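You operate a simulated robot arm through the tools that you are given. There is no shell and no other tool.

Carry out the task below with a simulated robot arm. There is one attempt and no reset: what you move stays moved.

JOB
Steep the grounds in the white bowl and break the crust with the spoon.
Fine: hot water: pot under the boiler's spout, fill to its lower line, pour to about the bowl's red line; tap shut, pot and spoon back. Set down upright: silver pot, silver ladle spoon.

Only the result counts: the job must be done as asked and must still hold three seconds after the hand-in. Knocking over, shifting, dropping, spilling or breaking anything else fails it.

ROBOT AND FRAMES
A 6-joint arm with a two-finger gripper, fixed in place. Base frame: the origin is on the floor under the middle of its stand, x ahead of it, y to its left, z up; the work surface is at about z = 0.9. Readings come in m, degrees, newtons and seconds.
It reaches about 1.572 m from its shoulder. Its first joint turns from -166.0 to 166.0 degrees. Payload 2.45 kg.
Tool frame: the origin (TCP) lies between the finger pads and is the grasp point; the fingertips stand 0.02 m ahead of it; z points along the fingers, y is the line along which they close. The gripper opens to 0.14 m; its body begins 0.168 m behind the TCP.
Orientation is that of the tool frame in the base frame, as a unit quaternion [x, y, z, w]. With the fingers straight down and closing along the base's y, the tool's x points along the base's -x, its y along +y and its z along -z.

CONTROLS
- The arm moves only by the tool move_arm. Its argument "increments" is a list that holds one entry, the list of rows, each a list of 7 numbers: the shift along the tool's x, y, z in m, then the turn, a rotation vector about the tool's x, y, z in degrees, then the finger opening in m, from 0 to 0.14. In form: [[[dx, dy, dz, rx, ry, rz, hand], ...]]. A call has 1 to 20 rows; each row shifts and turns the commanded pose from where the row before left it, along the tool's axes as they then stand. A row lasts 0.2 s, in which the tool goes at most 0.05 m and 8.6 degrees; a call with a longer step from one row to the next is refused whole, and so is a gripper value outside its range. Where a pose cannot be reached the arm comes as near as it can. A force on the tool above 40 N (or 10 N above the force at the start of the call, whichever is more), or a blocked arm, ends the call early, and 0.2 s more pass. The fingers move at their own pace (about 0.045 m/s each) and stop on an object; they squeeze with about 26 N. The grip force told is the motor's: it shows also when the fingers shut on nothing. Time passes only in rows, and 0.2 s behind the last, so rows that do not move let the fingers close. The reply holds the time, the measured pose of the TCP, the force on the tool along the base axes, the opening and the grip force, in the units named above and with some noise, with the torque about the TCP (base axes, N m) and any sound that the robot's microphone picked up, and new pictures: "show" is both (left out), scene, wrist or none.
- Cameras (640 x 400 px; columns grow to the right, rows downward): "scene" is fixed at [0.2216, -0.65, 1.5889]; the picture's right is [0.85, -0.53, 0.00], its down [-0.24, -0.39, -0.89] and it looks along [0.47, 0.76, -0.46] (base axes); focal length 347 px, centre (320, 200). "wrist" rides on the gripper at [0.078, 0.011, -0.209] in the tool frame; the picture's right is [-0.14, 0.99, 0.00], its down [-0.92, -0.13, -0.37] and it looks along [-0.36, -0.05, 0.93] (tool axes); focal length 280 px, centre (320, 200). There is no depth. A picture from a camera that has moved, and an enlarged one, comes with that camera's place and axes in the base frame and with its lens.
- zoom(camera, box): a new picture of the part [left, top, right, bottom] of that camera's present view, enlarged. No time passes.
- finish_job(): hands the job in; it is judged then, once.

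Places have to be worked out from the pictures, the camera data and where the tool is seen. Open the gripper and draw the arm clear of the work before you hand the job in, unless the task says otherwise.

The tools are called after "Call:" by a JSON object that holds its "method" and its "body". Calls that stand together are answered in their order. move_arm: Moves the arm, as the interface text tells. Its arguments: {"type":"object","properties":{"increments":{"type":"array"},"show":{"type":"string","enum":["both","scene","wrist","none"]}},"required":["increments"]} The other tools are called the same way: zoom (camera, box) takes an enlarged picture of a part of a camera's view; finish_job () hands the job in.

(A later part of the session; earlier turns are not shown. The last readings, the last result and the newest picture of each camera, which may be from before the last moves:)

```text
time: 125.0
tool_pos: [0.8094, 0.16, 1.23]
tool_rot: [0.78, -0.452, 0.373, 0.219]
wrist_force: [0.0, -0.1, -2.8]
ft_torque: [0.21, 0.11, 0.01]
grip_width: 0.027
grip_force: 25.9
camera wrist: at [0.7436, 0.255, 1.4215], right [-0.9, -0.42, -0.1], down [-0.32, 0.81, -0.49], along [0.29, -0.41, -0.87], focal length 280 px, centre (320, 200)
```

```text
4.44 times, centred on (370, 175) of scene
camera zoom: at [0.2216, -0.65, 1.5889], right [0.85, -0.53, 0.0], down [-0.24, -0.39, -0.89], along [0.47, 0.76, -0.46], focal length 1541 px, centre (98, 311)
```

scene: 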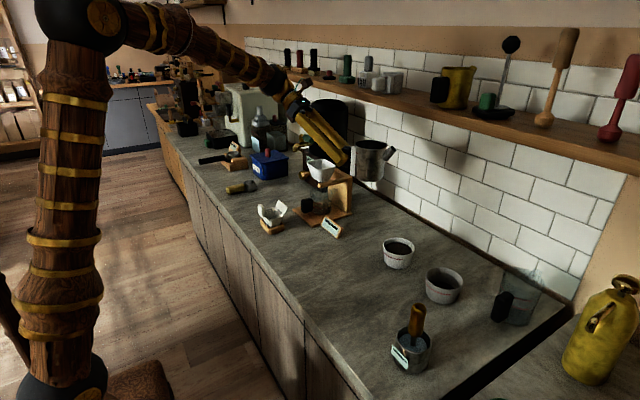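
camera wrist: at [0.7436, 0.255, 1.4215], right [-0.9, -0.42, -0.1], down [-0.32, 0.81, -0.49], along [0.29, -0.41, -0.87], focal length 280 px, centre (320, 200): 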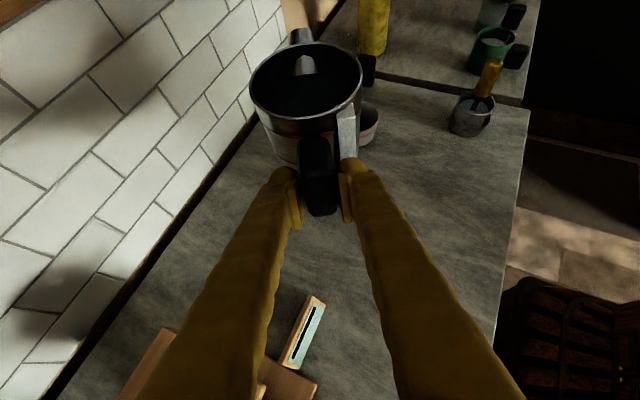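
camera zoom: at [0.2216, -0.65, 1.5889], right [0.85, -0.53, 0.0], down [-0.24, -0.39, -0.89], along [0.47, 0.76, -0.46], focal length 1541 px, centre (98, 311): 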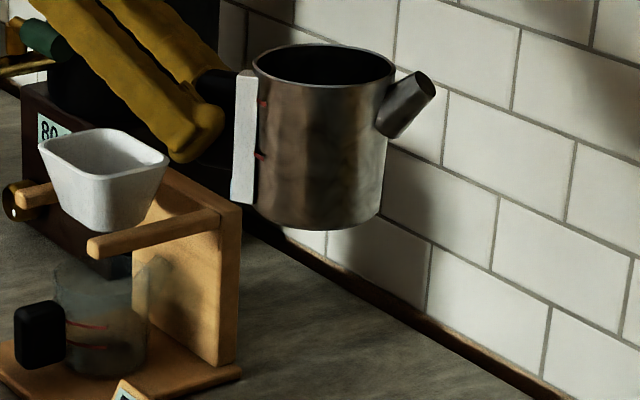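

Upright again. Moving back toward the home area and yawing the pot to nearly its original heading (leaving ~10° so the arm can reach).

Call:
{"method": "move_arm", "body": {"increments": [[[-0.0159, 0.0201, -0.0197, 0, -1.3, 0, 0.0], [-0.0159, 0.0201, -0.0197, 0, 0, 0, 0.0], [-0.0159, 0.0201, -0.0197, 0, 0, 0, 0.0], [-0.0159, 0.0201, -0.0197, 0, 0, 0, 0.0], [-0.0159, 0.0201, -0.0197, 0, 0, 0, 0.0], [0, 0, 0, 5.55, 0, -4.6, 0.0], [0, 0, 0, 5.55, 0, -4.6, 0.0], [0, 0, 0, 5.55, 0, -4.6, 0.0], [0, 0, 0, 5.55, 0, -4.6, 0.0], [0, 0, 0, 5.55, 0, -4.6, 0.0], [0, 0, 0, 5.55, 0, -4.6, 0.0], [0, 0, 0, 5.55, 0, -4.6, 0.0], [0, 0, 0, 0, 0, 0, 0.0]]], "show": "both"}}

```text
time: 127.8
tool_pos: [0.6578, 0.2218, 1.2323]
tool_rot: [0.903, -0.077, 0.42, 0.036]
wrist_force: [-0.4, 0.4, -3.9]
ft_torque: [0.05, 0.25, 0.04]
grip_width: 0.0273
grip_force: 26.2
camera wrist: at [0.549, 0.2294, 1.4264], right [-0.25, -0.96, -0.11], down [-0.84, 0.27, -0.47], along [0.48, -0.03, -0.88], focal length 280 px, centre (320, 200)
```

scene: 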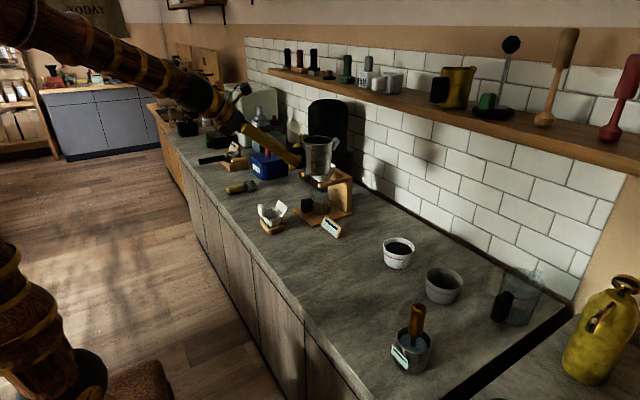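
wrist: 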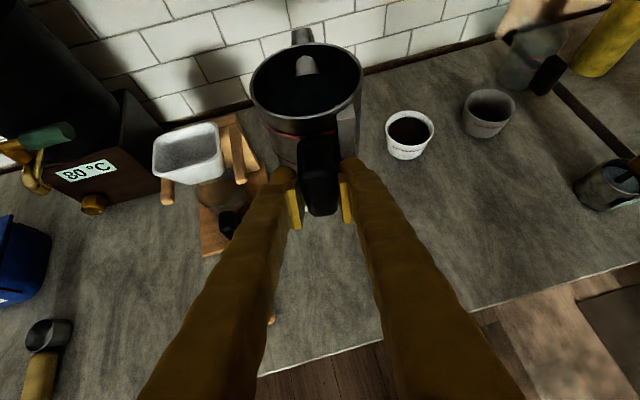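

Heading is −10°, pot level. Descending above the home spot: target TCP (0.612, 0.2255) first at z=1.0.

Call:
{"method": "move_arm", "body": {"increments": [[[-0.0148, 0.0003, 0.0082, 0, 0, 0, 0.0], [-0.0296, 0.0006, 0.0163, 0, 0, 0, 0.0], [-0.0296, 0.0006, 0.0163, 0, 0, 0, 0.0], [-0.0296, 0.0006, 0.0163, 0, 0, 0, 0.0], [-0.0296, 0.0006, 0.0163, 0, 0, 0, 0.0], [-0.0296, 0.0006, 0.0163, 0, 0, 0, 0.0], [-0.0296, 0.0006, 0.0163, 0, 0, 0, 0.0], [-0.0148, 0.0003, 0.0082, 0, 0, 0, 0.0], [0, 0, 0, 0, 0, 0, 0.0]]], "show": "both"}}

Call:
{"method": "zoom", "body": {"camera": "scene", "box": [250, 190, 360, 265]}}

```text
time: 129.8
tool_pos: [0.6143, 0.2271, 1.0002]
tool_rot: [0.903, -0.078, 0.42, 0.035]
wrist_force: [-0.3, -0.6, -3.4]
ft_torque: [0.0, 0.21, 0.05]
grip_width: 0.0272
grip_force: 25.9
camera wrist: at [0.5041, 0.2339, 1.1949], right [-0.26, -0.96, -0.11], down [-0.84, 0.28, -0.47], along [0.48, -0.03, -0.88], focal length 280 px, centre (320, 200)
```

scene: 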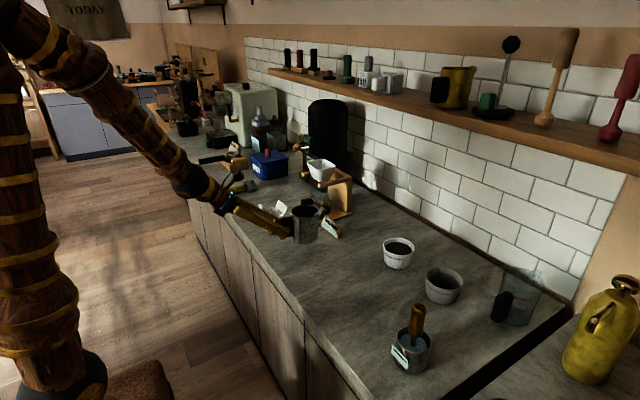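
wrist: 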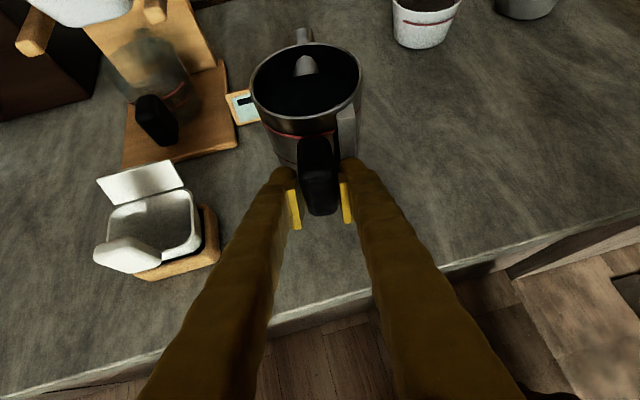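

```text
5.33 times, centred on (305, 228) of scene
camera zoom: at [0.2216, -0.65, 1.5889], right [0.85, -0.53, 0.0], down [-0.24, -0.39, -0.89], along [0.47, 0.76, -0.46], focal length 1849 px, centre (400, 53)
```

zoom: 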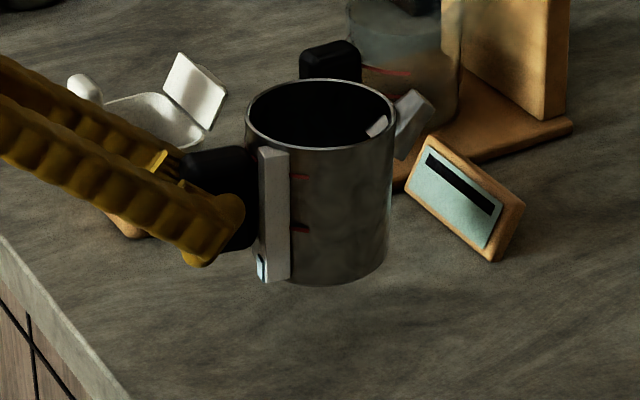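

Nearly above home (rim centre about 4 mm to the right of the original in the image). Correcting and lowering to 1 cm above the counter.

Call:
{"method": "move_arm", "body": {"increments": [[[-0.0106, -0.0003, 0.0071, 0, 0, 0, 0.0], [-0.0106, -0.0003, 0.0071, 0, 0, 0, 0.0], [-0.0106, -0.0003, 0.0071, 0, 0, 0, 0.0], [0, 0, 0, 0, 0, 0, 0.0]]], "show": "none"}}

Call:
{"method": "zoom", "body": {"camera": "scene", "box": [275, 205, 355, 265]}}

```text
time: 130.8
tool_pos: [0.6109, 0.2274, 0.9631]
tool_rot: [0.904, -0.077, 0.42, 0.035]
wrist_force: [0.3, 0.2, -3.2]
ft_torque: [0.04, 0.21, 0.02]
grip_width: 0.027
grip_force: 25.9
```

```text
6.67 times, centred on (315, 235) of scene
camera zoom: at [0.2216, -0.65, 1.5889], right [0.85, -0.53, 0.0], down [-0.24, -0.39, -0.89], along [0.47, 0.76, -0.46], focal length 2311 px, centre (353, -33)
```

zoom: 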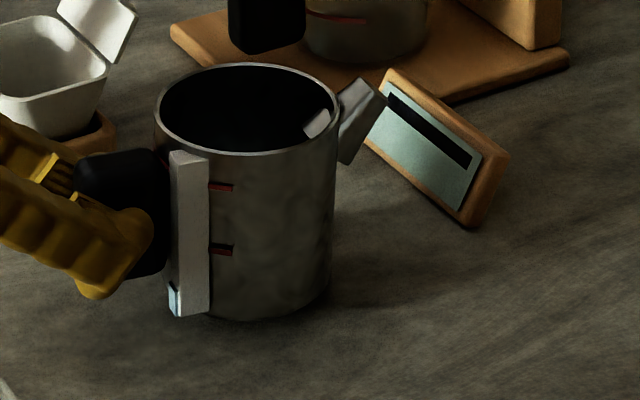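

Position matches the original within a couple of mm. Lowering to contact.

Call:
{"method": "move_arm", "body": {"increments": [[[-0.0023, 0, 0.0019, 0, 0, 0, 0.0], [-0.0023, 0, 0.0019, 0, 0, 0, 0.0], [-0.0023, 0, 0.0019, 0, 0, 0, 0.0], [-0.0008, 0, 0.0006, 0, 0, 0, 0.0], [0, 0, 0, 0, 0, 0, 0.0]]], "show": "none"}}

```text
time: 132.0
tool_pos: [0.61, 0.2263, 0.953]
tool_rot: [0.903, -0.077, 0.42, 0.035]
wrist_force: [-3.0, 0.7, 7.5]
ft_torque: [-0.08, -0.74, 0.03]
grip_width: 0.0268
grip_force: 26.2
```

On the counter (7.5 N up). Easing 1 mm and releasing.

Call:
{"method": "move_arm", "body": {"increments": [[[0.0008, 0, -0.0007, 0, 0, 0, 0.0], [0, 0, 0, 0, 0, 0, 0.025], [0, 0, 0, 0, 0, 0, 0.035], [0, 0, 0, 0, 0, 0, 0.05], [0, 0, 0, 0, 0, 0, 0.055]]], "show": "wrist"}}

Call:
{"method": "zoom", "body": {"camera": "scene", "box": [275, 205, 355, 265]}}

```text
time: 133.2
tool_pos: [0.6096, 0.2282, 0.9538]
tool_rot: [0.904, -0.078, 0.42, 0.035]
wrist_force: [-0.5, 0.8, 0.3]
ft_torque: [0.01, 0.01, 0.03]
grip_width: 0.0549
grip_force: 0.1
camera wrist: at [0.4997, 0.2351, 1.1484], right [-0.26, -0.96, -0.11], down [-0.84, 0.28, -0.47], along [0.48, -0.03, -0.88], focal length 280 px, centre (320, 200)
```

wrist: 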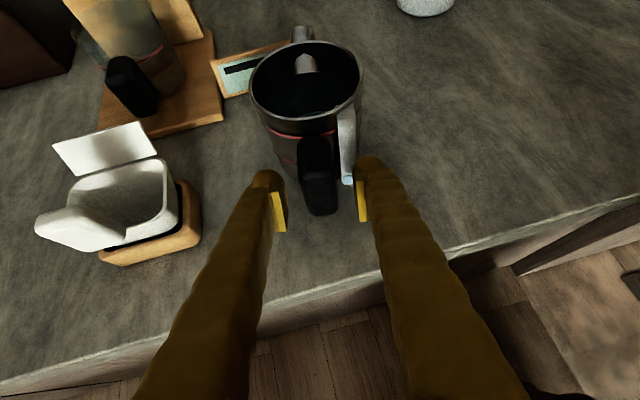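

```text
6.67 times, centred on (315, 235) of scene
camera zoom: at [0.2216, -0.65, 1.5889], right [0.85, -0.53, 0.0], down [-0.24, -0.39, -0.89], along [0.47, 0.76, -0.46], focal length 2311 px, centre (353, -33)
```

zoom: 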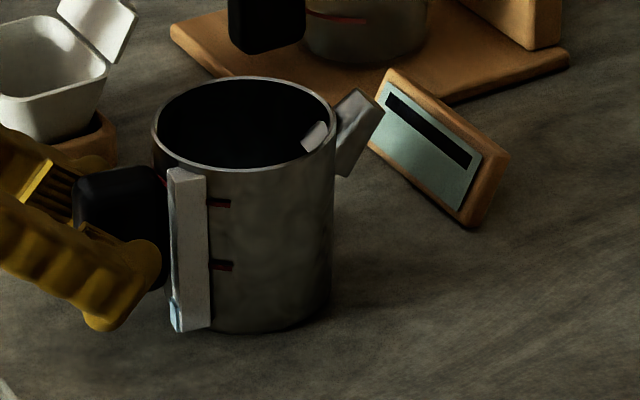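

Pot is back home, upright. I lift the hand off the handle, then bring the tool vertical.

Call:
{"method": "move_arm", "body": {"increments": [[[0.0115, 0, -0.0096, 0, 0, 0, 0.055], [0.0229, 0, -0.0193, 0, 0, 0, 0.055], [0.0229, 0, -0.0193, 0, 0, 0, 0.055], [0.0229, 0, -0.0193, 0, 0, 0, 0.055], [0.0229, 0, -0.0193, 0, 0, 0, 0.055], [0.0306, 0, -0.0257, 0, 0, 0, 0.055], [0.0306, 0, -0.0257, 0, -8.3, 0, 0.055], [0, 0, -0.02, 0, -8.3, 0, 0.055], [0, 0, -0.02, 0, -8.3, 0, 0.055], [0, 0, -0.02, 0, -8.3, 0, 0.055], [0, 0, -0.02, 0, -8.3, 0, 0.055], [0, 0, 0, 0, -8.5, 0, 0.055], [0, 0, 0, 0, 0, 0, 0.055]]], "show": "both"}}

Call:
{"method": "zoom", "body": {"camera": "scene", "box": [275, 205, 355, 265]}}

```text
time: 136.0
tool_pos: [0.571, 0.2329, 1.2358]
tool_rot: [0.996, -0.086, -0.002, -0.001]
wrist_force: [0.5, 0.1, -0.6]
ft_torque: [0.01, 0.01, 0.0]
grip_width: 0.0549
grip_force: 0.0
camera wrist: at [0.646, 0.2092, 1.4457], right [-0.3, -0.95, 0.0], down [-0.88, 0.28, 0.37], along [-0.35, 0.11, -0.93], focal length 280 px, centre (320, 200)
```

scene: 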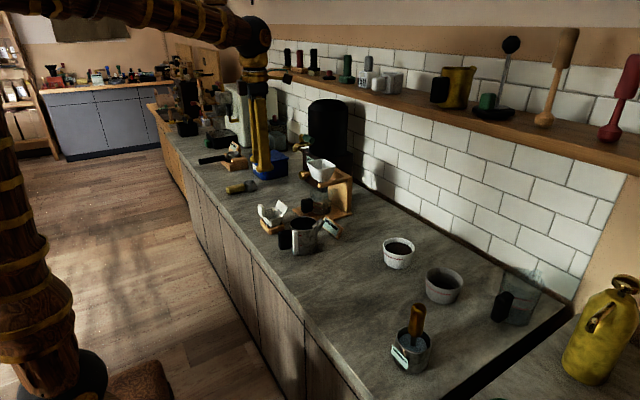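
wrist: 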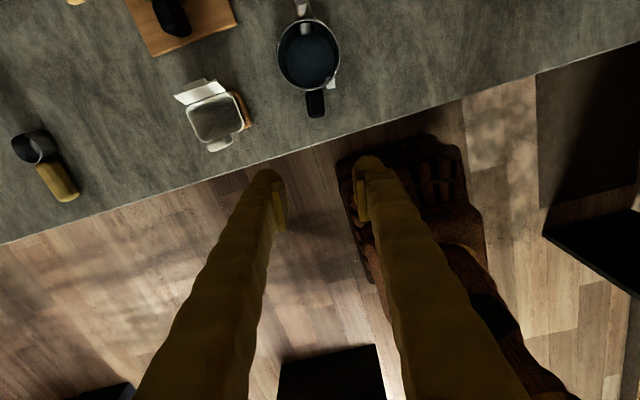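

```text
6.67 times, centred on (315, 235) of scene
camera zoom: at [0.2216, -0.65, 1.5889], right [0.85, -0.53, 0.0], down [-0.24, -0.39, -0.89], along [0.47, 0.76, -0.46], focal length 2311 px, centre (353, -33)
```

zoom: 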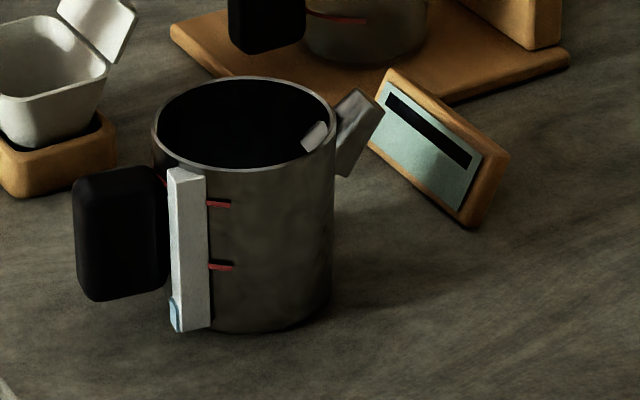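

Pot is home and upright. Now unrolling the hand by +170° to the original heading.

Call:
{"method": "move_arm", "body": {"increments": [[[0, 0, 0, 0, 0, 8.5, 0.06], [0, 0, 0, 0, 0, 8.5, 0.06], [0, 0, 0, 0, 0, 8.5, 0.06], [0, 0, 0, 0, 0, 8.5, 0.06], [0, 0, 0, 0, 0, 8.5, 0.06], [0, 0, 0, 0, 0, 8.5, 0.06], [0, 0, 0, 0, 0, 8.5, 0.06], [0, 0, 0, 0, 0, 8.5, 0.06], [0, 0, 0, 0, 0, 8.5, 0.06], [0, 0, 0, 0, 0, 8.5, 0.06], [0, 0, 0, 0, 0, 8.5, 0.06], [0, 0, 0, 0, 0, 8.5, 0.06], [0, 0, 0, 0, 0, 8.5, 0.06], [0, 0, 0, 0, 0, 8.5, 0.06], [0, 0, 0, 0, 0, 8.5, 0.06], [0, 0, 0, 0, 0, 8.5, 0.06], [0, 0, 0, 0, 0, 8.5, 0.06], [0, 0, 0, 0, 0, 8.5, 0.06], [0, 0, 0, 0, 0, 8.5, 0.06], [0, 0, 0, 0, 0, 8.5, 0.06]]], "show": "none"}}

```text
time: 140.2
tool_pos: [0.571, 0.2334, 1.2376]
tool_rot: [-0.001, 1.0, 0.001, 0.0]
wrist_force: [0.1, 0.2, 0.6]
ft_torque: [-0.02, 0.01, 0.02]
grip_width: 0.0601
grip_force: 0.0
```

Back at the neutral heading. Moving right to a viewing point near the spoon cup.

Call:
{"method": "move_arm", "body": {"increments": [[[-0.0, -0.041, 0, 0, 0, 0, 0.06], [0, -0.041, 0, 0, 0, 0, 0.06], [0, -0.041, 0, 0, 0, 0, 0.06], [0, -0.041, 0, 0, 0, 0, 0.06], [0, -0.041, 0, 0, 0, 0, 0.06], [0, -0.041, 0, 0, 0, 0, 0.06], [0, -0.041, 0, 0, 0, 0, 0.06], [0, -0.041, 0, 0, 0, 0, 0.06], [0, -0.041, 0, 0, 0, 0, 0.06], [0, -0.041, 0, 0, 0, 0, 0.06], [0, -0.041, 0, 0, 0, 0, 0.06], [0, -0.041, 0, 0, 0, 0, 0.06], [0, -0.041, 0, 0, 0, 0, 0.06], [0, 0, 0, 0, 0, 0, 0.06]]], "show": "both"}}

Call:
{"method": "zoom", "body": {"camera": "scene", "box": [375, 225, 475, 310]}}

```text
time: 143.2
tool_pos: [0.573, -0.2994, 1.2328]
tool_rot: [-0.001, 1.0, 0.001, -0.001]
wrist_force: [-0.7, 0.4, -0.8]
ft_torque: [-0.01, 0.01, -0.01]
grip_width: 0.06
grip_force: 0.0
camera wrist: at [0.4951, -0.2889, 1.4422], right [0.13, 0.99, 0.0], down [0.92, -0.13, 0.37], along [0.36, -0.05, -0.93], focal length 280 px, centre (320, 200)
```

scene: 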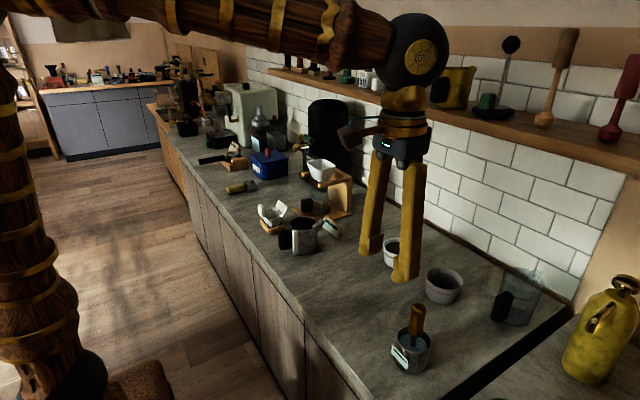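
wrist: 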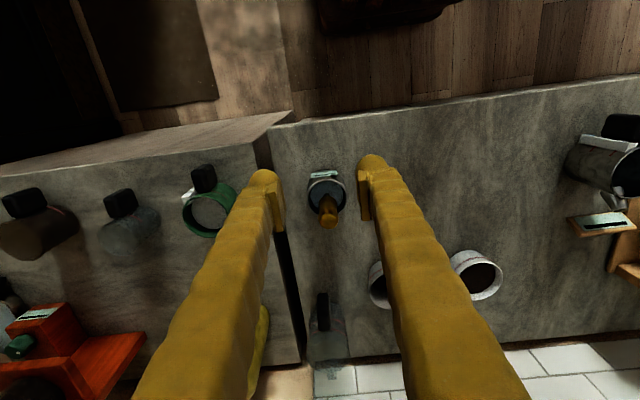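

```text
4.71 times, centred on (425, 268) of scene
camera zoom: at [0.2216, -0.65, 1.5889], right [0.85, -0.53, 0.0], down [-0.24, -0.39, -0.89], along [0.47, 0.76, -0.46], focal length 1631 px, centre (-174, -118)
```

zoom: 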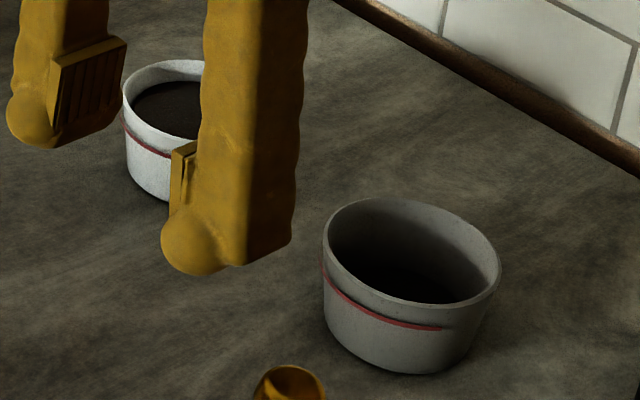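

The spoon cup is right below ahead. Zooming in for its position.

Call:
{"method": "zoom", "body": {"camera": "wrist", "box": [280, 150, 380, 250]}}

Call:
{"method": "zoom", "body": {"camera": "scene", "box": [380, 295, 450, 380]}}

```text
4.00 times, centred on (330, 200) of wrist
camera zoom: at [0.4951, -0.2889, 1.4422], right [0.13, 0.99, 0.0], down [0.92, -0.13, 0.37], along [0.36, -0.05, -0.93], focal length 1122 px, centre (280, 200)
```

zoom: 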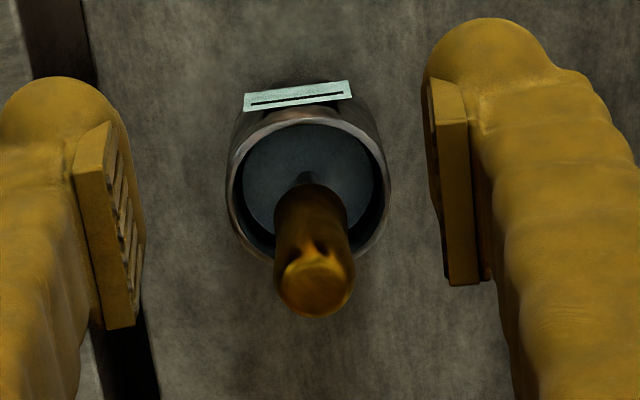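

```text
4.71 times, centred on (415, 338) of scene
camera zoom: at [0.2216, -0.65, 1.5889], right [0.85, -0.53, 0.0], down [-0.24, -0.39, -0.89], along [0.47, 0.76, -0.46], focal length 1631 px, centre (-127, -447)
```

zoom: 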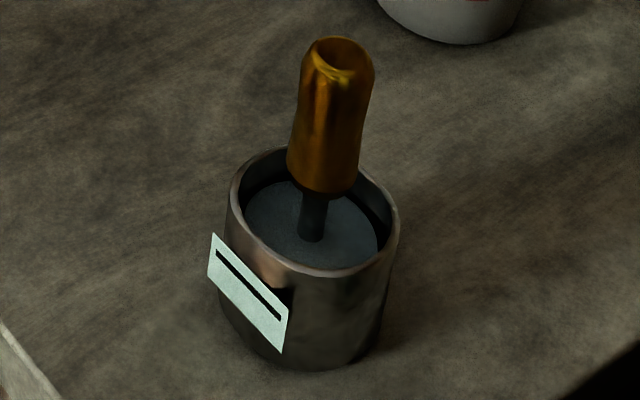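

The spoon stands vertically with its grip from z≈0.975 to 1.061 at (0.680, −0.301). I tilt the hand 30° and go to a pre-grasp point along the approach line.

Call:
{"method": "move_arm", "body": {"increments": [[[0, 0, 0, 0, -7.5, 0, 0.065], [0, 0, 0, 0, -7.5, 0, 0.065], [0, 0, 0, 0, -7.5, 0, 0.065], [0, 0, 0, 0, -7.5, 0, 0.065], [0.0021, -0.0004, 0.0322, 0, 0, 0, 0.065], [0.0021, -0.0004, 0.0322, 0, 0, 0, 0.065], [0.0021, -0.0004, 0.0322, 0, 0, 0, 0.065], [0.0021, -0.0004, 0.0322, 0, 0, 0, 0.065], [0, 0, 0, 0, 0, 0, 0.065]]], "show": "both"}}

Call:
{"method": "zoom", "body": {"camera": "wrist", "box": [240, 120, 400, 260]}}

Call:
{"method": "zoom", "body": {"camera": "scene", "box": [370, 260, 450, 380]}}

```text
time: 145.2
tool_pos: [0.6292, -0.3014, 1.1199]
tool_rot: [-0.002, 0.966, 0.001, 0.259]
wrist_force: [0.0, 0.4, -0.3]
ft_torque: [-0.02, 0.0, 0.02]
grip_width: 0.0654
grip_force: 0.0
camera wrist: at [0.4568, -0.2919, 1.2623], right [0.12, 0.99, 0.07], down [0.61, -0.13, 0.78], along [0.78, -0.05, -0.62], focal length 280 px, centre (320, 200)
```

scene: 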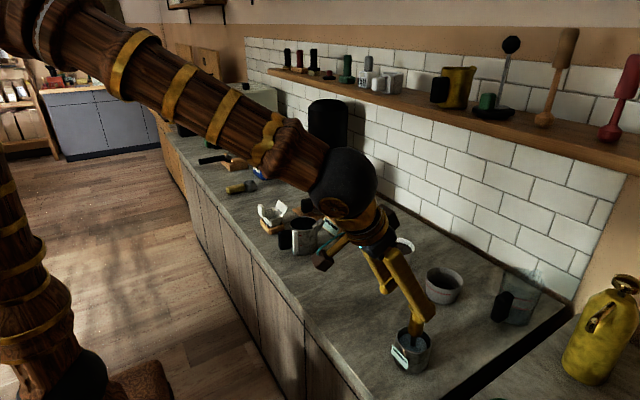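
wrist: 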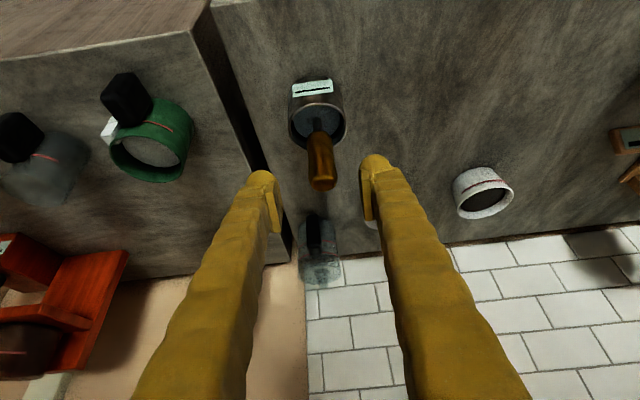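

```text
2.86 times, centred on (320, 190) of wrist
camera zoom: at [0.4568, -0.2919, 1.2623], right [0.12, 0.99, 0.07], down [0.61, -0.13, 0.78], along [0.78, -0.05, -0.62], focal length 801 px, centre (320, 229)
```

zoom: 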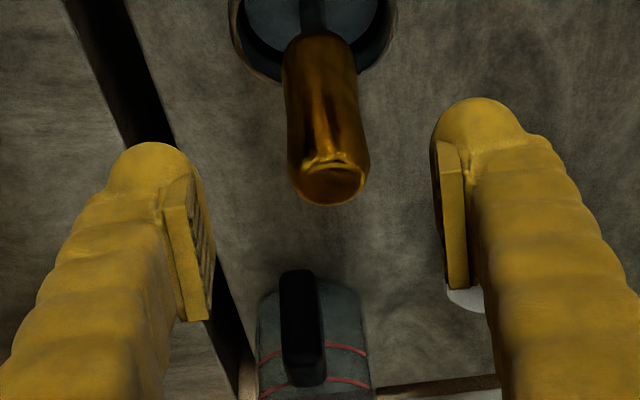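

```text
3.33 times, centred on (410, 320) of scene
camera zoom: at [0.2216, -0.65, 1.5889], right [0.85, -0.53, 0.0], down [-0.24, -0.39, -0.89], along [0.47, 0.76, -0.46], focal length 1156 px, centre (20, -200)
```

zoom: 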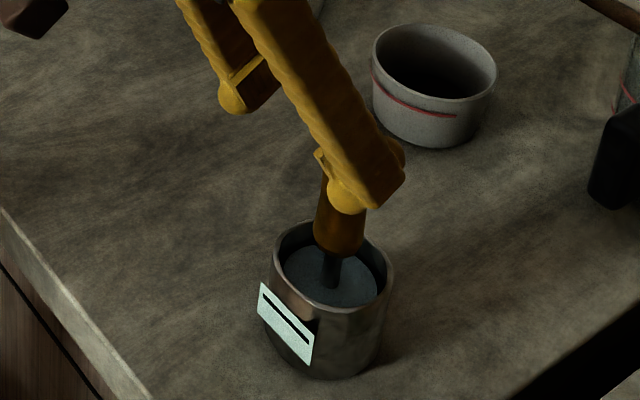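

Centred on the grip. Advancing 10 cm along the tool axis to straddle the spoon's grip.

Call:
{"method": "move_arm", "body": {"increments": [[[0, 0, 0.025, 0, 0, 0, 0.065], [0, 0, 0.025, 0, 0, 0, 0.065], [0, 0, 0.025, 0, 0, 0, 0.065], [0, 0, 0.025, 0, 0, 0, 0.065], [0, 0, 0, 0, 0, 0, 0.065]]], "show": "wrist"}}

Call:
{"method": "zoom", "body": {"camera": "wrist", "box": [240, 100, 400, 260]}}

Call:
{"method": "zoom", "body": {"camera": "scene", "box": [370, 270, 450, 380]}}

```text
time: 146.4
tool_pos: [0.6792, -0.3012, 1.0316]
tool_rot: [-0.001, 0.966, 0.001, 0.258]
wrist_force: [-0.6, 0.8, 1.0]
ft_torque: [-0.03, -0.02, 0.0]
grip_width: 0.0649
grip_force: 0.0
camera wrist: at [0.5055, -0.2912, 1.1739], right [0.12, 0.99, 0.07], down [0.62, -0.13, 0.78], along [0.78, -0.05, -0.62], focal length 280 px, centre (320, 200)
```

wrist: 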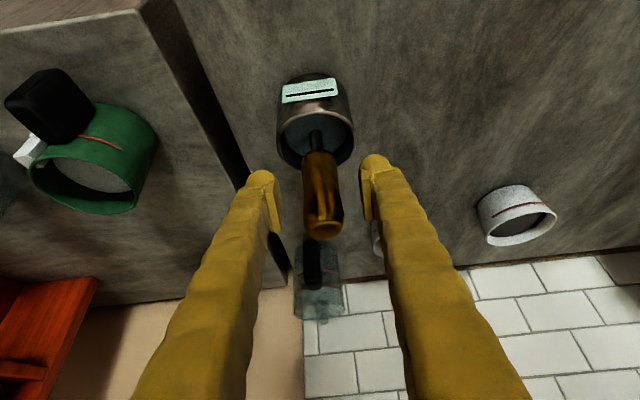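

```text
2.50 times, centred on (320, 180) of wrist
camera zoom: at [0.5055, -0.2912, 1.1739], right [0.12, 0.99, 0.07], down [0.62, -0.13, 0.78], along [0.78, -0.05, -0.62], focal length 701 px, centre (320, 250)
```

zoom: 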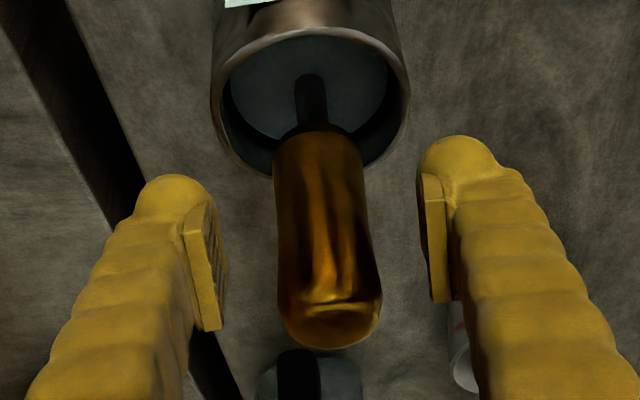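

```text
3.64 times, centred on (410, 325) of scene
camera zoom: at [0.2216, -0.65, 1.5889], right [0.85, -0.53, 0.0], down [-0.24, -0.39, -0.89], along [0.47, 0.76, -0.46], focal length 1260 px, centre (-7, -254)
```

zoom: 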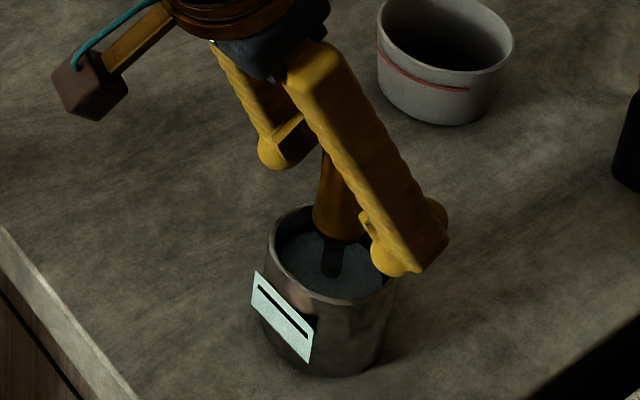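

The grip lies centrally between the pads. Closing.

Call:
{"method": "move_arm", "body": {"increments": [[[0, 0, 0, 0, 0, 0, 0.04], [0, 0, 0, 0, 0, 0, 0.02], [0, 0, 0, 0, 0, 0, 0.0], [0, 0, 0, 0, 0, 0, 0.0], [0, 0, 0, 0, 0, 0, 0.0]]], "show": "none"}}

Call:
{"method": "zoom", "body": {"camera": "wrist", "box": [240, 100, 400, 260]}}

Call:
{"method": "zoom", "body": {"camera": "scene", "box": [370, 270, 450, 380]}}

```text
time: 147.6
tool_pos: [0.6764, -0.3005, 1.0325]
tool_rot: [-0.002, 0.966, 0.002, 0.258]
wrist_force: [0.7, -0.4, -0.4]
ft_torque: [0.01, -0.01, -0.04]
grip_width: 0.0308
grip_force: 26.5
```

```text
2.50 times, centred on (320, 180) of wrist
camera zoom: at [0.5055, -0.2912, 1.1741], right [0.12, 0.99, 0.07], down [0.62, -0.13, 0.78], along [0.78, -0.05, -0.62], focal length 701 px, centre (320, 250)
```

zoom: 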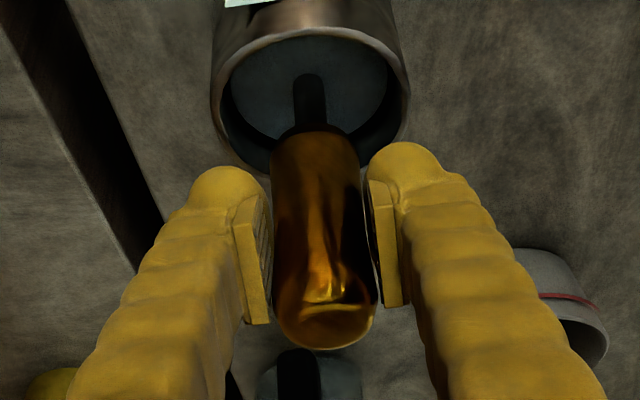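

```text
3.64 times, centred on (410, 325) of scene
camera zoom: at [0.2216, -0.65, 1.5889], right [0.85, -0.53, 0.0], down [-0.24, -0.39, -0.89], along [0.47, 0.76, -0.46], focal length 1260 px, centre (-7, -254)
```

zoom: 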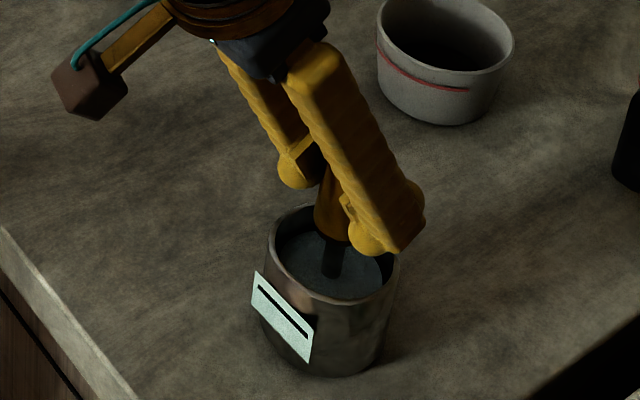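

Gripped (0.031 m). Lifting straight up slowly.

Call:
{"method": "move_arm", "body": {"increments": [[[-0.0025, 0, -0.0043, 0, 0, 0, 0.0], [-0.005, 0, -0.0087, 0, 0, 0, 0.0], [-0.005, 0, -0.0087, 0, 0, 0, 0.0], [-0.0075, 0, -0.013, 0, 0, 0, 0.0], [-0.0075, 0, -0.013, 0, 0, 0, 0.0], [-0.0075, 0, -0.013, 0, 0, 0, 0.0], [0, 0, 0, 0, 0, 0, 0.0]]], "show": "both"}}

Call:
{"method": "zoom", "body": {"camera": "scene", "box": [370, 240, 450, 380]}}

```text
time: 149.2
tool_pos: [0.6801, -0.3002, 1.1027]
tool_rot: [-0.001, 0.966, 0.001, 0.258]
wrist_force: [0.6, -0.2, -1.1]
ft_torque: [0.05, 0.0, 0.0]
grip_width: 0.0306
grip_force: 25.7
camera wrist: at [0.5071, -0.2912, 1.246], right [0.12, 0.99, 0.07], down [0.62, -0.13, 0.78], along [0.78, -0.05, -0.62], focal length 280 px, centre (320, 200)
```

scene: 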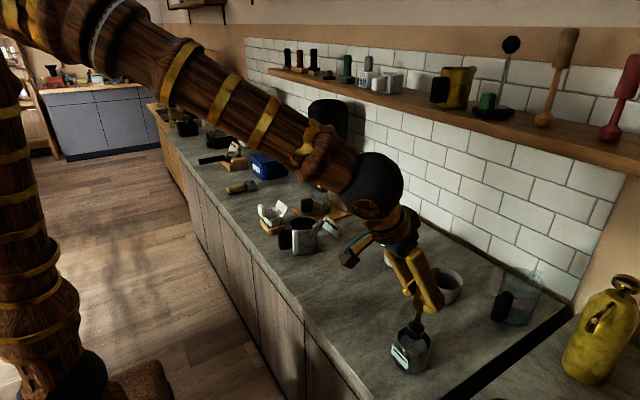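
wrist: 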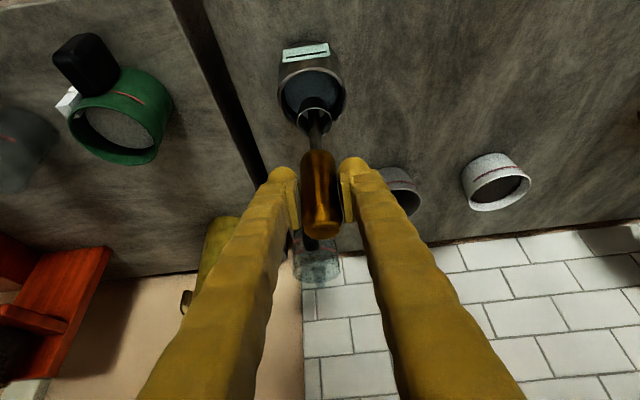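

```text
2.86 times, centred on (410, 310) of scene
camera zoom: at [0.2216, -0.65, 1.5889], right [0.85, -0.53, 0.0], down [-0.24, -0.39, -0.89], along [0.47, 0.76, -0.46], focal length 990 px, centre (63, -114)
```

zoom: 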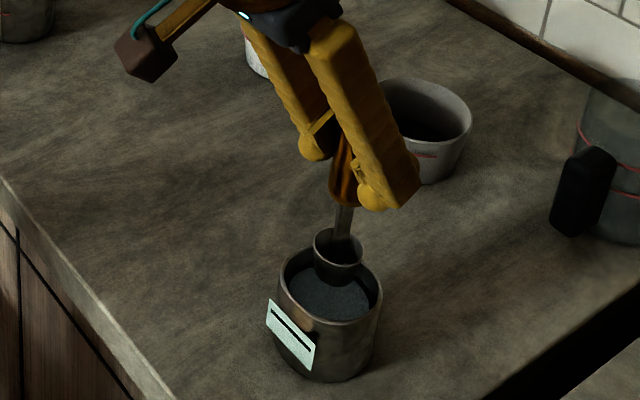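

It is indeed a silver ladle spoon. It rises cleanly. I lift it well clear and look at the bowl for a precise position.

Call:
{"method": "move_arm", "body": {"increments": [[[-0.015, 0, -0.026, 0, 0, 0, 0.0], [-0.02, 0, -0.0346, 0, 0, 0, 0.0], [-0.02, 0, -0.0346, 0, 0, 0, 0.0], [-0.01, 0, -0.0173, 0, 0, 0, 0.0], [0, 0, 0, 0, 0, 0, 0.0]]], "show": "both"}}

Call:
{"method": "zoom", "body": {"camera": "wrist", "box": [420, 110, 560, 230]}}

Call:
{"method": "zoom", "body": {"camera": "scene", "box": [380, 230, 460, 360]}}

```text
time: 150.4
tool_pos: [0.6794, -0.2998, 1.234]
tool_rot: [-0.001, 0.966, 0.001, 0.258]
wrist_force: [-0.1, 1.1, -2.0]
ft_torque: [0.0, 0.0, 0.0]
grip_width: 0.0306
grip_force: 26.1
camera wrist: at [0.507, -0.2902, 1.3766], right [0.12, 0.99, 0.07], down [0.62, -0.13, 0.78], along [0.78, -0.05, -0.62], focal length 280 px, centre (320, 200)
```

scene: 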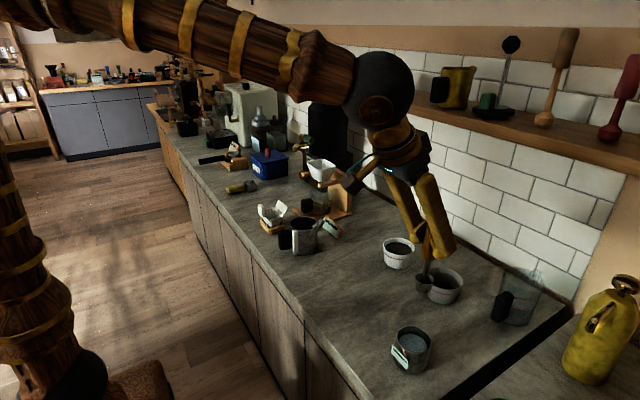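
wrist: 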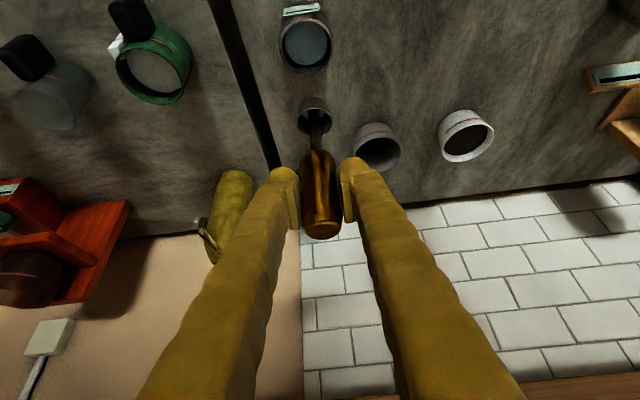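

```text
3.33 times, centred on (490, 170) of wrist
camera zoom: at [0.507, -0.2902, 1.3766], right [0.12, 0.99, 0.07], down [0.62, -0.13, 0.78], along [0.78, -0.05, -0.62], focal length 935 px, centre (-247, 300)
```

zoom: 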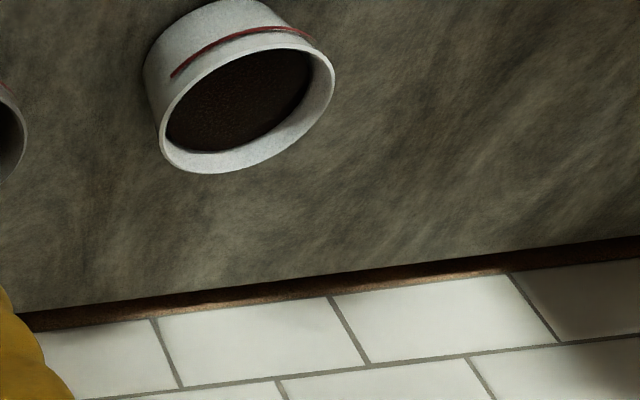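

```text
3.08 times, centred on (420, 295) of scene
camera zoom: at [0.2216, -0.65, 1.5889], right [0.85, -0.53, 0.0], down [-0.24, -0.39, -0.89], along [0.47, 0.76, -0.46], focal length 1067 px, centre (12, -92)
```

zoom: 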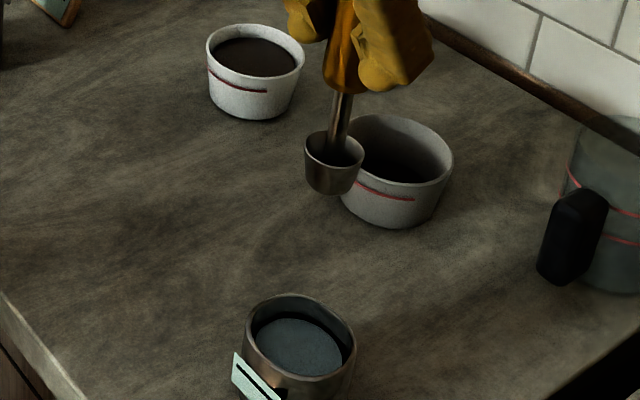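

Bowl centre ≈ (0.907, −0.013); the ladle's bottom hangs 0.129 m below the TCP. Moving over the bowl at z=1.15.

Call:
{"method": "move_arm", "body": {"increments": [[[-0.013, 0.0239, 0.0155, 0, 0, 0, 0.0], [-0.013, 0.0239, 0.0155, 0, 0, 0, 0.0], [-0.013, 0.0239, 0.0155, 0, 0, 0, 0.0], [-0.013, 0.0239, 0.0155, 0, 0, 0, 0.0], [-0.013, 0.0239, 0.0155, 0, 0, 0, 0.0], [-0.013, 0.0239, 0.0155, 0, 0, 0, 0.0], [-0.013, 0.0239, 0.0155, 0, 0, 0, 0.0], [-0.013, 0.0239, 0.0155, 0, 0, 0, 0.0], [-0.013, 0.0239, 0.0155, 0, 0, 0, 0.0], [-0.013, 0.0239, 0.0155, 0, 0, 0, 0.0], [-0.013, 0.0239, 0.0155, 0, 0, 0, 0.0], [-0.013, 0.0239, 0.0155, 0, 0, 0, 0.0], [0, 0, 0, 0, 0, 0, 0.0]]], "show": "both"}}

Call:
{"method": "zoom", "body": {"camera": "scene", "box": [360, 190, 440, 280]}}

```text
time: 153.2
tool_pos: [0.9066, -0.0104, 1.1514]
tool_rot: [-0.002, 0.966, 0.002, 0.258]
wrist_force: [0.3, 0.5, -1.0]
ft_torque: [0.03, 0.0, -0.01]
grip_width: 0.0306
grip_force: 26.0
camera wrist: at [0.7346, -0.0015, 1.2936], right [0.12, 0.99, 0.07], down [0.61, -0.13, 0.78], along [0.78, -0.05, -0.62], focal length 280 px, centre (320, 200)
```

scene: 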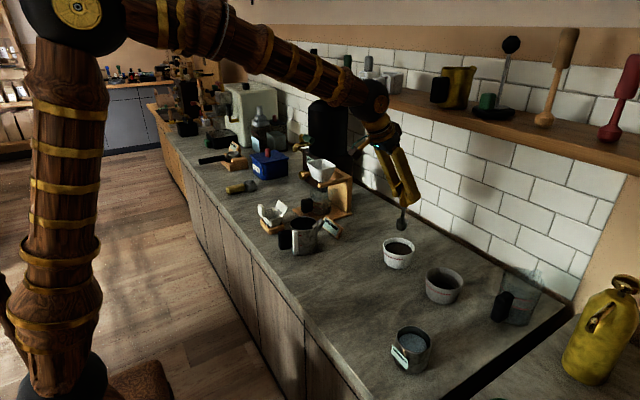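
wrist: 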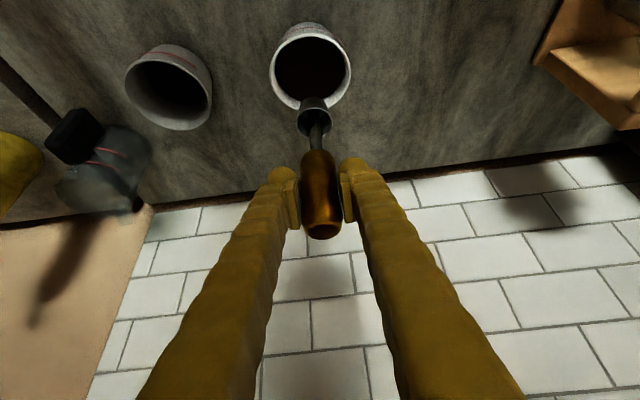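

```text
4.44 times, centred on (400, 235) of scene
camera zoom: at [0.2216, -0.65, 1.5889], right [0.85, -0.53, 0.0], down [-0.24, -0.39, -0.89], along [0.47, 0.76, -0.46], focal length 1541 px, centre (-36, 44)
```

zoom: 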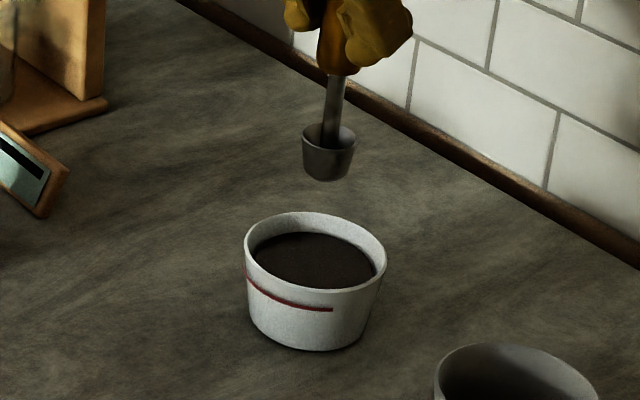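

The ladle hangs over the bowl's centre. Lowering to just above the crust.

Call:
{"method": "move_arm", "body": {"increments": [[[0.0121, -0.001, 0.021, 0, 0, 0, 0.0], [0.0121, -0.001, 0.021, 0, 0, 0, 0.0], [0.0121, 0, 0.021, 0, 0, 0, 0.0], [0, 0, 0, 0, 0, 0, 0.0]]], "show": "wrist"}}

Call:
{"method": "zoom", "body": {"camera": "scene", "box": [365, 200, 435, 280]}}

Call:
{"method": "zoom", "body": {"camera": "wrist", "box": [250, 20, 380, 180]}}

```text
time: 154.2
tool_pos: [0.9067, -0.0149, 1.0766]
tool_rot: [-0.001, 0.966, 0.001, 0.258]
wrist_force: [-1.3, -0.3, -2.3]
ft_torque: [-0.02, -0.05, -0.02]
grip_width: 0.0308
grip_force: 25.7
camera wrist: at [0.7344, -0.0046, 1.2194], right [0.12, 0.99, 0.07], down [0.61, -0.13, 0.78], along [0.78, -0.05, -0.62], focal length 280 px, centre (320, 200)
```

wrist: 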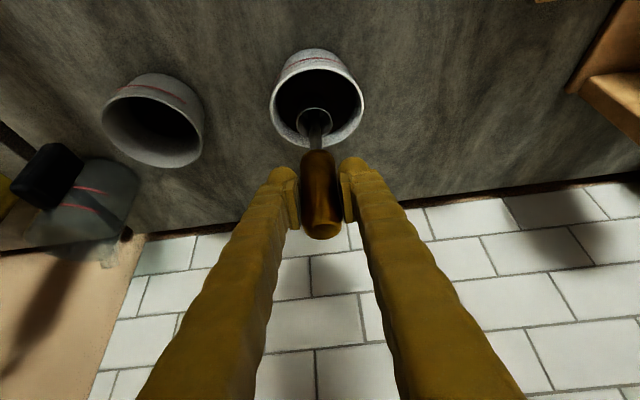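

```text
5.00 times, centred on (400, 240) of scene
camera zoom: at [0.2216, -0.65, 1.5889], right [0.85, -0.53, 0.0], down [-0.24, -0.39, -0.89], along [0.47, 0.76, -0.46], focal length 1733 px, centre (-80, 0)
```

zoom: 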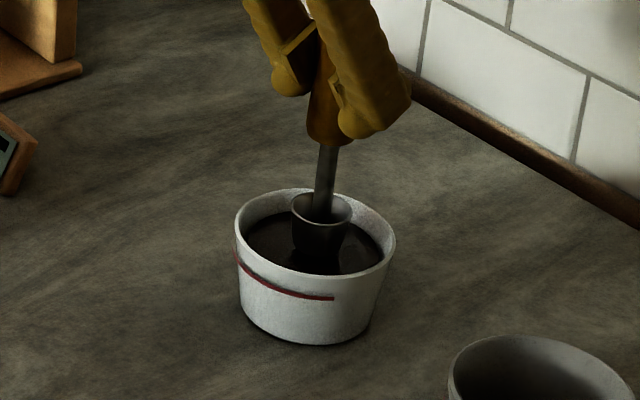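

```text
2.50 times, centred on (315, 100) of wrist
camera zoom: at [0.7344, -0.0046, 1.2194], right [0.12, 0.99, 0.07], down [0.61, -0.13, 0.78], along [0.78, -0.05, -0.62], focal length 701 px, centre (332, 450)
```

zoom: 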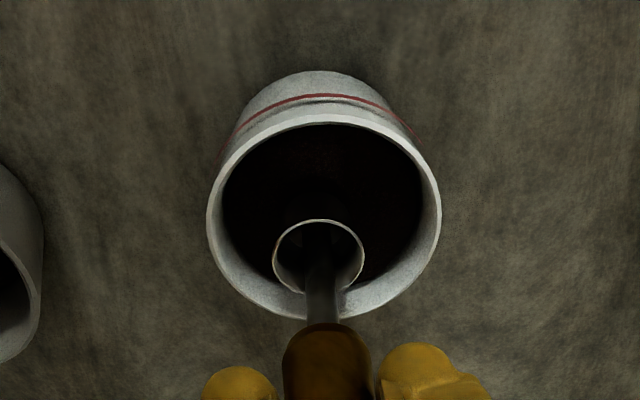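

The ladle is inside the rim, bottom about at the surface, well centred. Dipping slowly through the crust to ~2 cm below the surface.

Call:
{"method": "move_arm", "body": {"increments": [[[0.0033, 0, 0.0058, 0, 0, 0, 0.0], [0.0033, 0, 0.0058, 0, 0, 0, 0.0], [0.0033, 0, 0.0058, 0, 0, 0, 0.0], [0.003, 0, 0.0052, 0, 0, 0, 0.0], [0, 0, 0, 0, 0, 0, 0.0]]], "show": "none"}}

Call:
{"method": "zoom", "body": {"camera": "scene", "box": [365, 200, 435, 280]}}

Call:
{"method": "zoom", "body": {"camera": "wrist", "box": [250, 20, 380, 180]}}

```text
time: 155.4
tool_pos: [0.9057, -0.0156, 1.051]
tool_rot: [-0.001, 0.966, 0.001, 0.258]
wrist_force: [-0.6, -0.2, -1.6]
ft_torque: [0.02, 0.07, 0.03]
grip_width: 0.0306
grip_force: 25.6
```

```text
5.00 times, centred on (400, 240) of scene
camera zoom: at [0.2216, -0.65, 1.5889], right [0.85, -0.53, 0.0], down [-0.24, -0.39, -0.89], along [0.47, 0.76, -0.46], focal length 1733 px, centre (-80, 0)
```

zoom: 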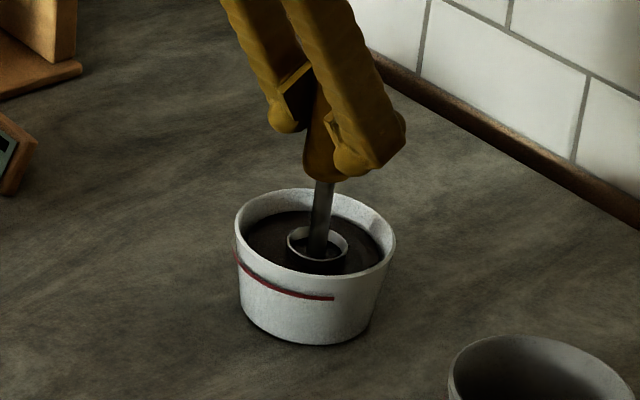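

```text
2.50 times, centred on (315, 100) of wrist
camera zoom: at [0.7338, -0.0056, 1.1939], right [0.12, 0.99, 0.07], down [0.62, -0.13, 0.78], along [0.78, -0.05, -0.62], focal length 701 px, centre (332, 450)
```

zoom: 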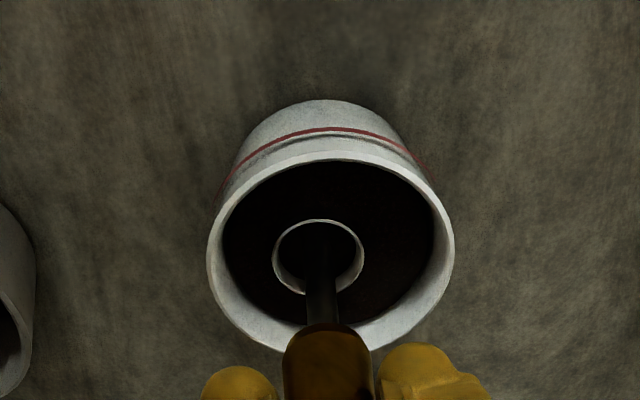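

Ladle is submerged with no contact force. Now I stir in a square of ±12 mm around the centre to break the crust.

Call:
{"method": "move_arm", "body": {"increments": [[[0, 0.008, 0, 0, 0, 0, 0.0], [0, 0.008, 0, 0, 0, 0, 0.0], [-0.0104, 0, 0.006, 0, 0, 0, 0.0], [0, -0.012, 0, 0, 0, 0, 0.0], [0, -0.012, 0, 0, 0, 0, 0.0], [0.0104, 0, -0.006, 0, 0, 0, 0.0], [0.0104, 0, -0.006, 0, 0, 0, 0.0], [0, 0.012, 0, 0, 0, 0, 0.0], [0, 0.012, 0, 0, 0, 0, 0.0], [-0.0104, 0, 0.006, 0, 0, 0, 0.0], [0, -0.012, 0, 0, 0, 0, 0.0], [0, 0, 0, 0, 0, 0, 0.0]]], "show": "wrist"}}

Call:
{"method": "zoom", "body": {"camera": "scene", "box": [365, 200, 435, 280]}}

Call:
{"method": "zoom", "body": {"camera": "wrist", "box": [250, 20, 380, 180]}}

```text
time: 158.0
tool_pos: [0.9057, -0.0093, 1.0526]
tool_rot: [-0.001, 0.966, 0.001, 0.258]
wrist_force: [-0.3, 0.2, -1.1]
ft_torque: [0.0, 0.02, 0.02]
grip_width: 0.0303
grip_force: 26.0
camera wrist: at [0.7341, -0.0002, 1.1946], right [0.12, 0.99, 0.07], down [0.62, -0.13, 0.78], along [0.78, -0.05, -0.62], focal length 280 px, centre (320, 200)
```

wrist: 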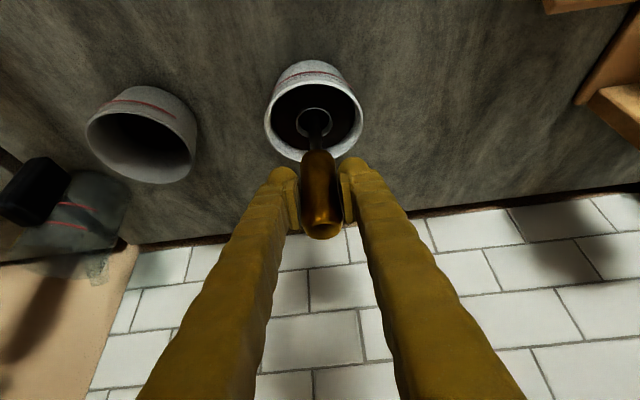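

```text
5.00 times, centred on (400, 240) of scene
camera zoom: at [0.2216, -0.65, 1.5889], right [0.85, -0.53, 0.0], down [-0.24, -0.39, -0.89], along [0.47, 0.76, -0.46], focal length 1733 px, centre (-80, 0)
```

zoom: 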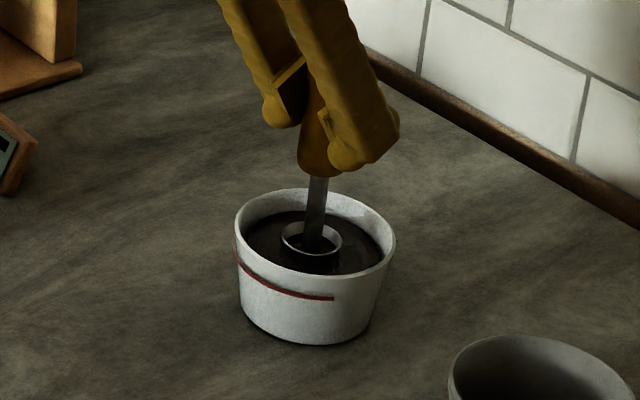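

```text
2.50 times, centred on (315, 100) of wrist
camera zoom: at [0.7341, -0.0002, 1.1946], right [0.12, 0.99, 0.07], down [0.62, -0.13, 0.78], along [0.78, -0.05, -0.62], focal length 701 px, centre (332, 450)
```

zoom: 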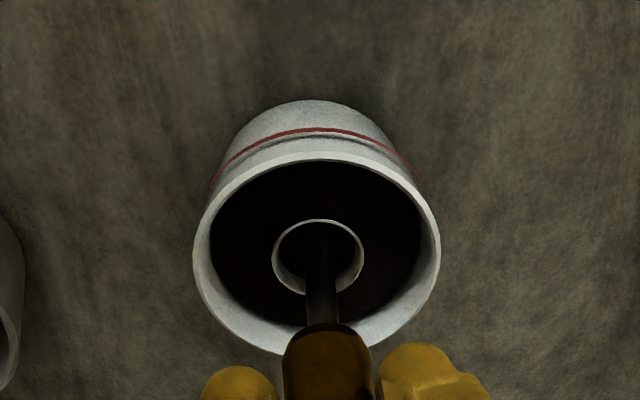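

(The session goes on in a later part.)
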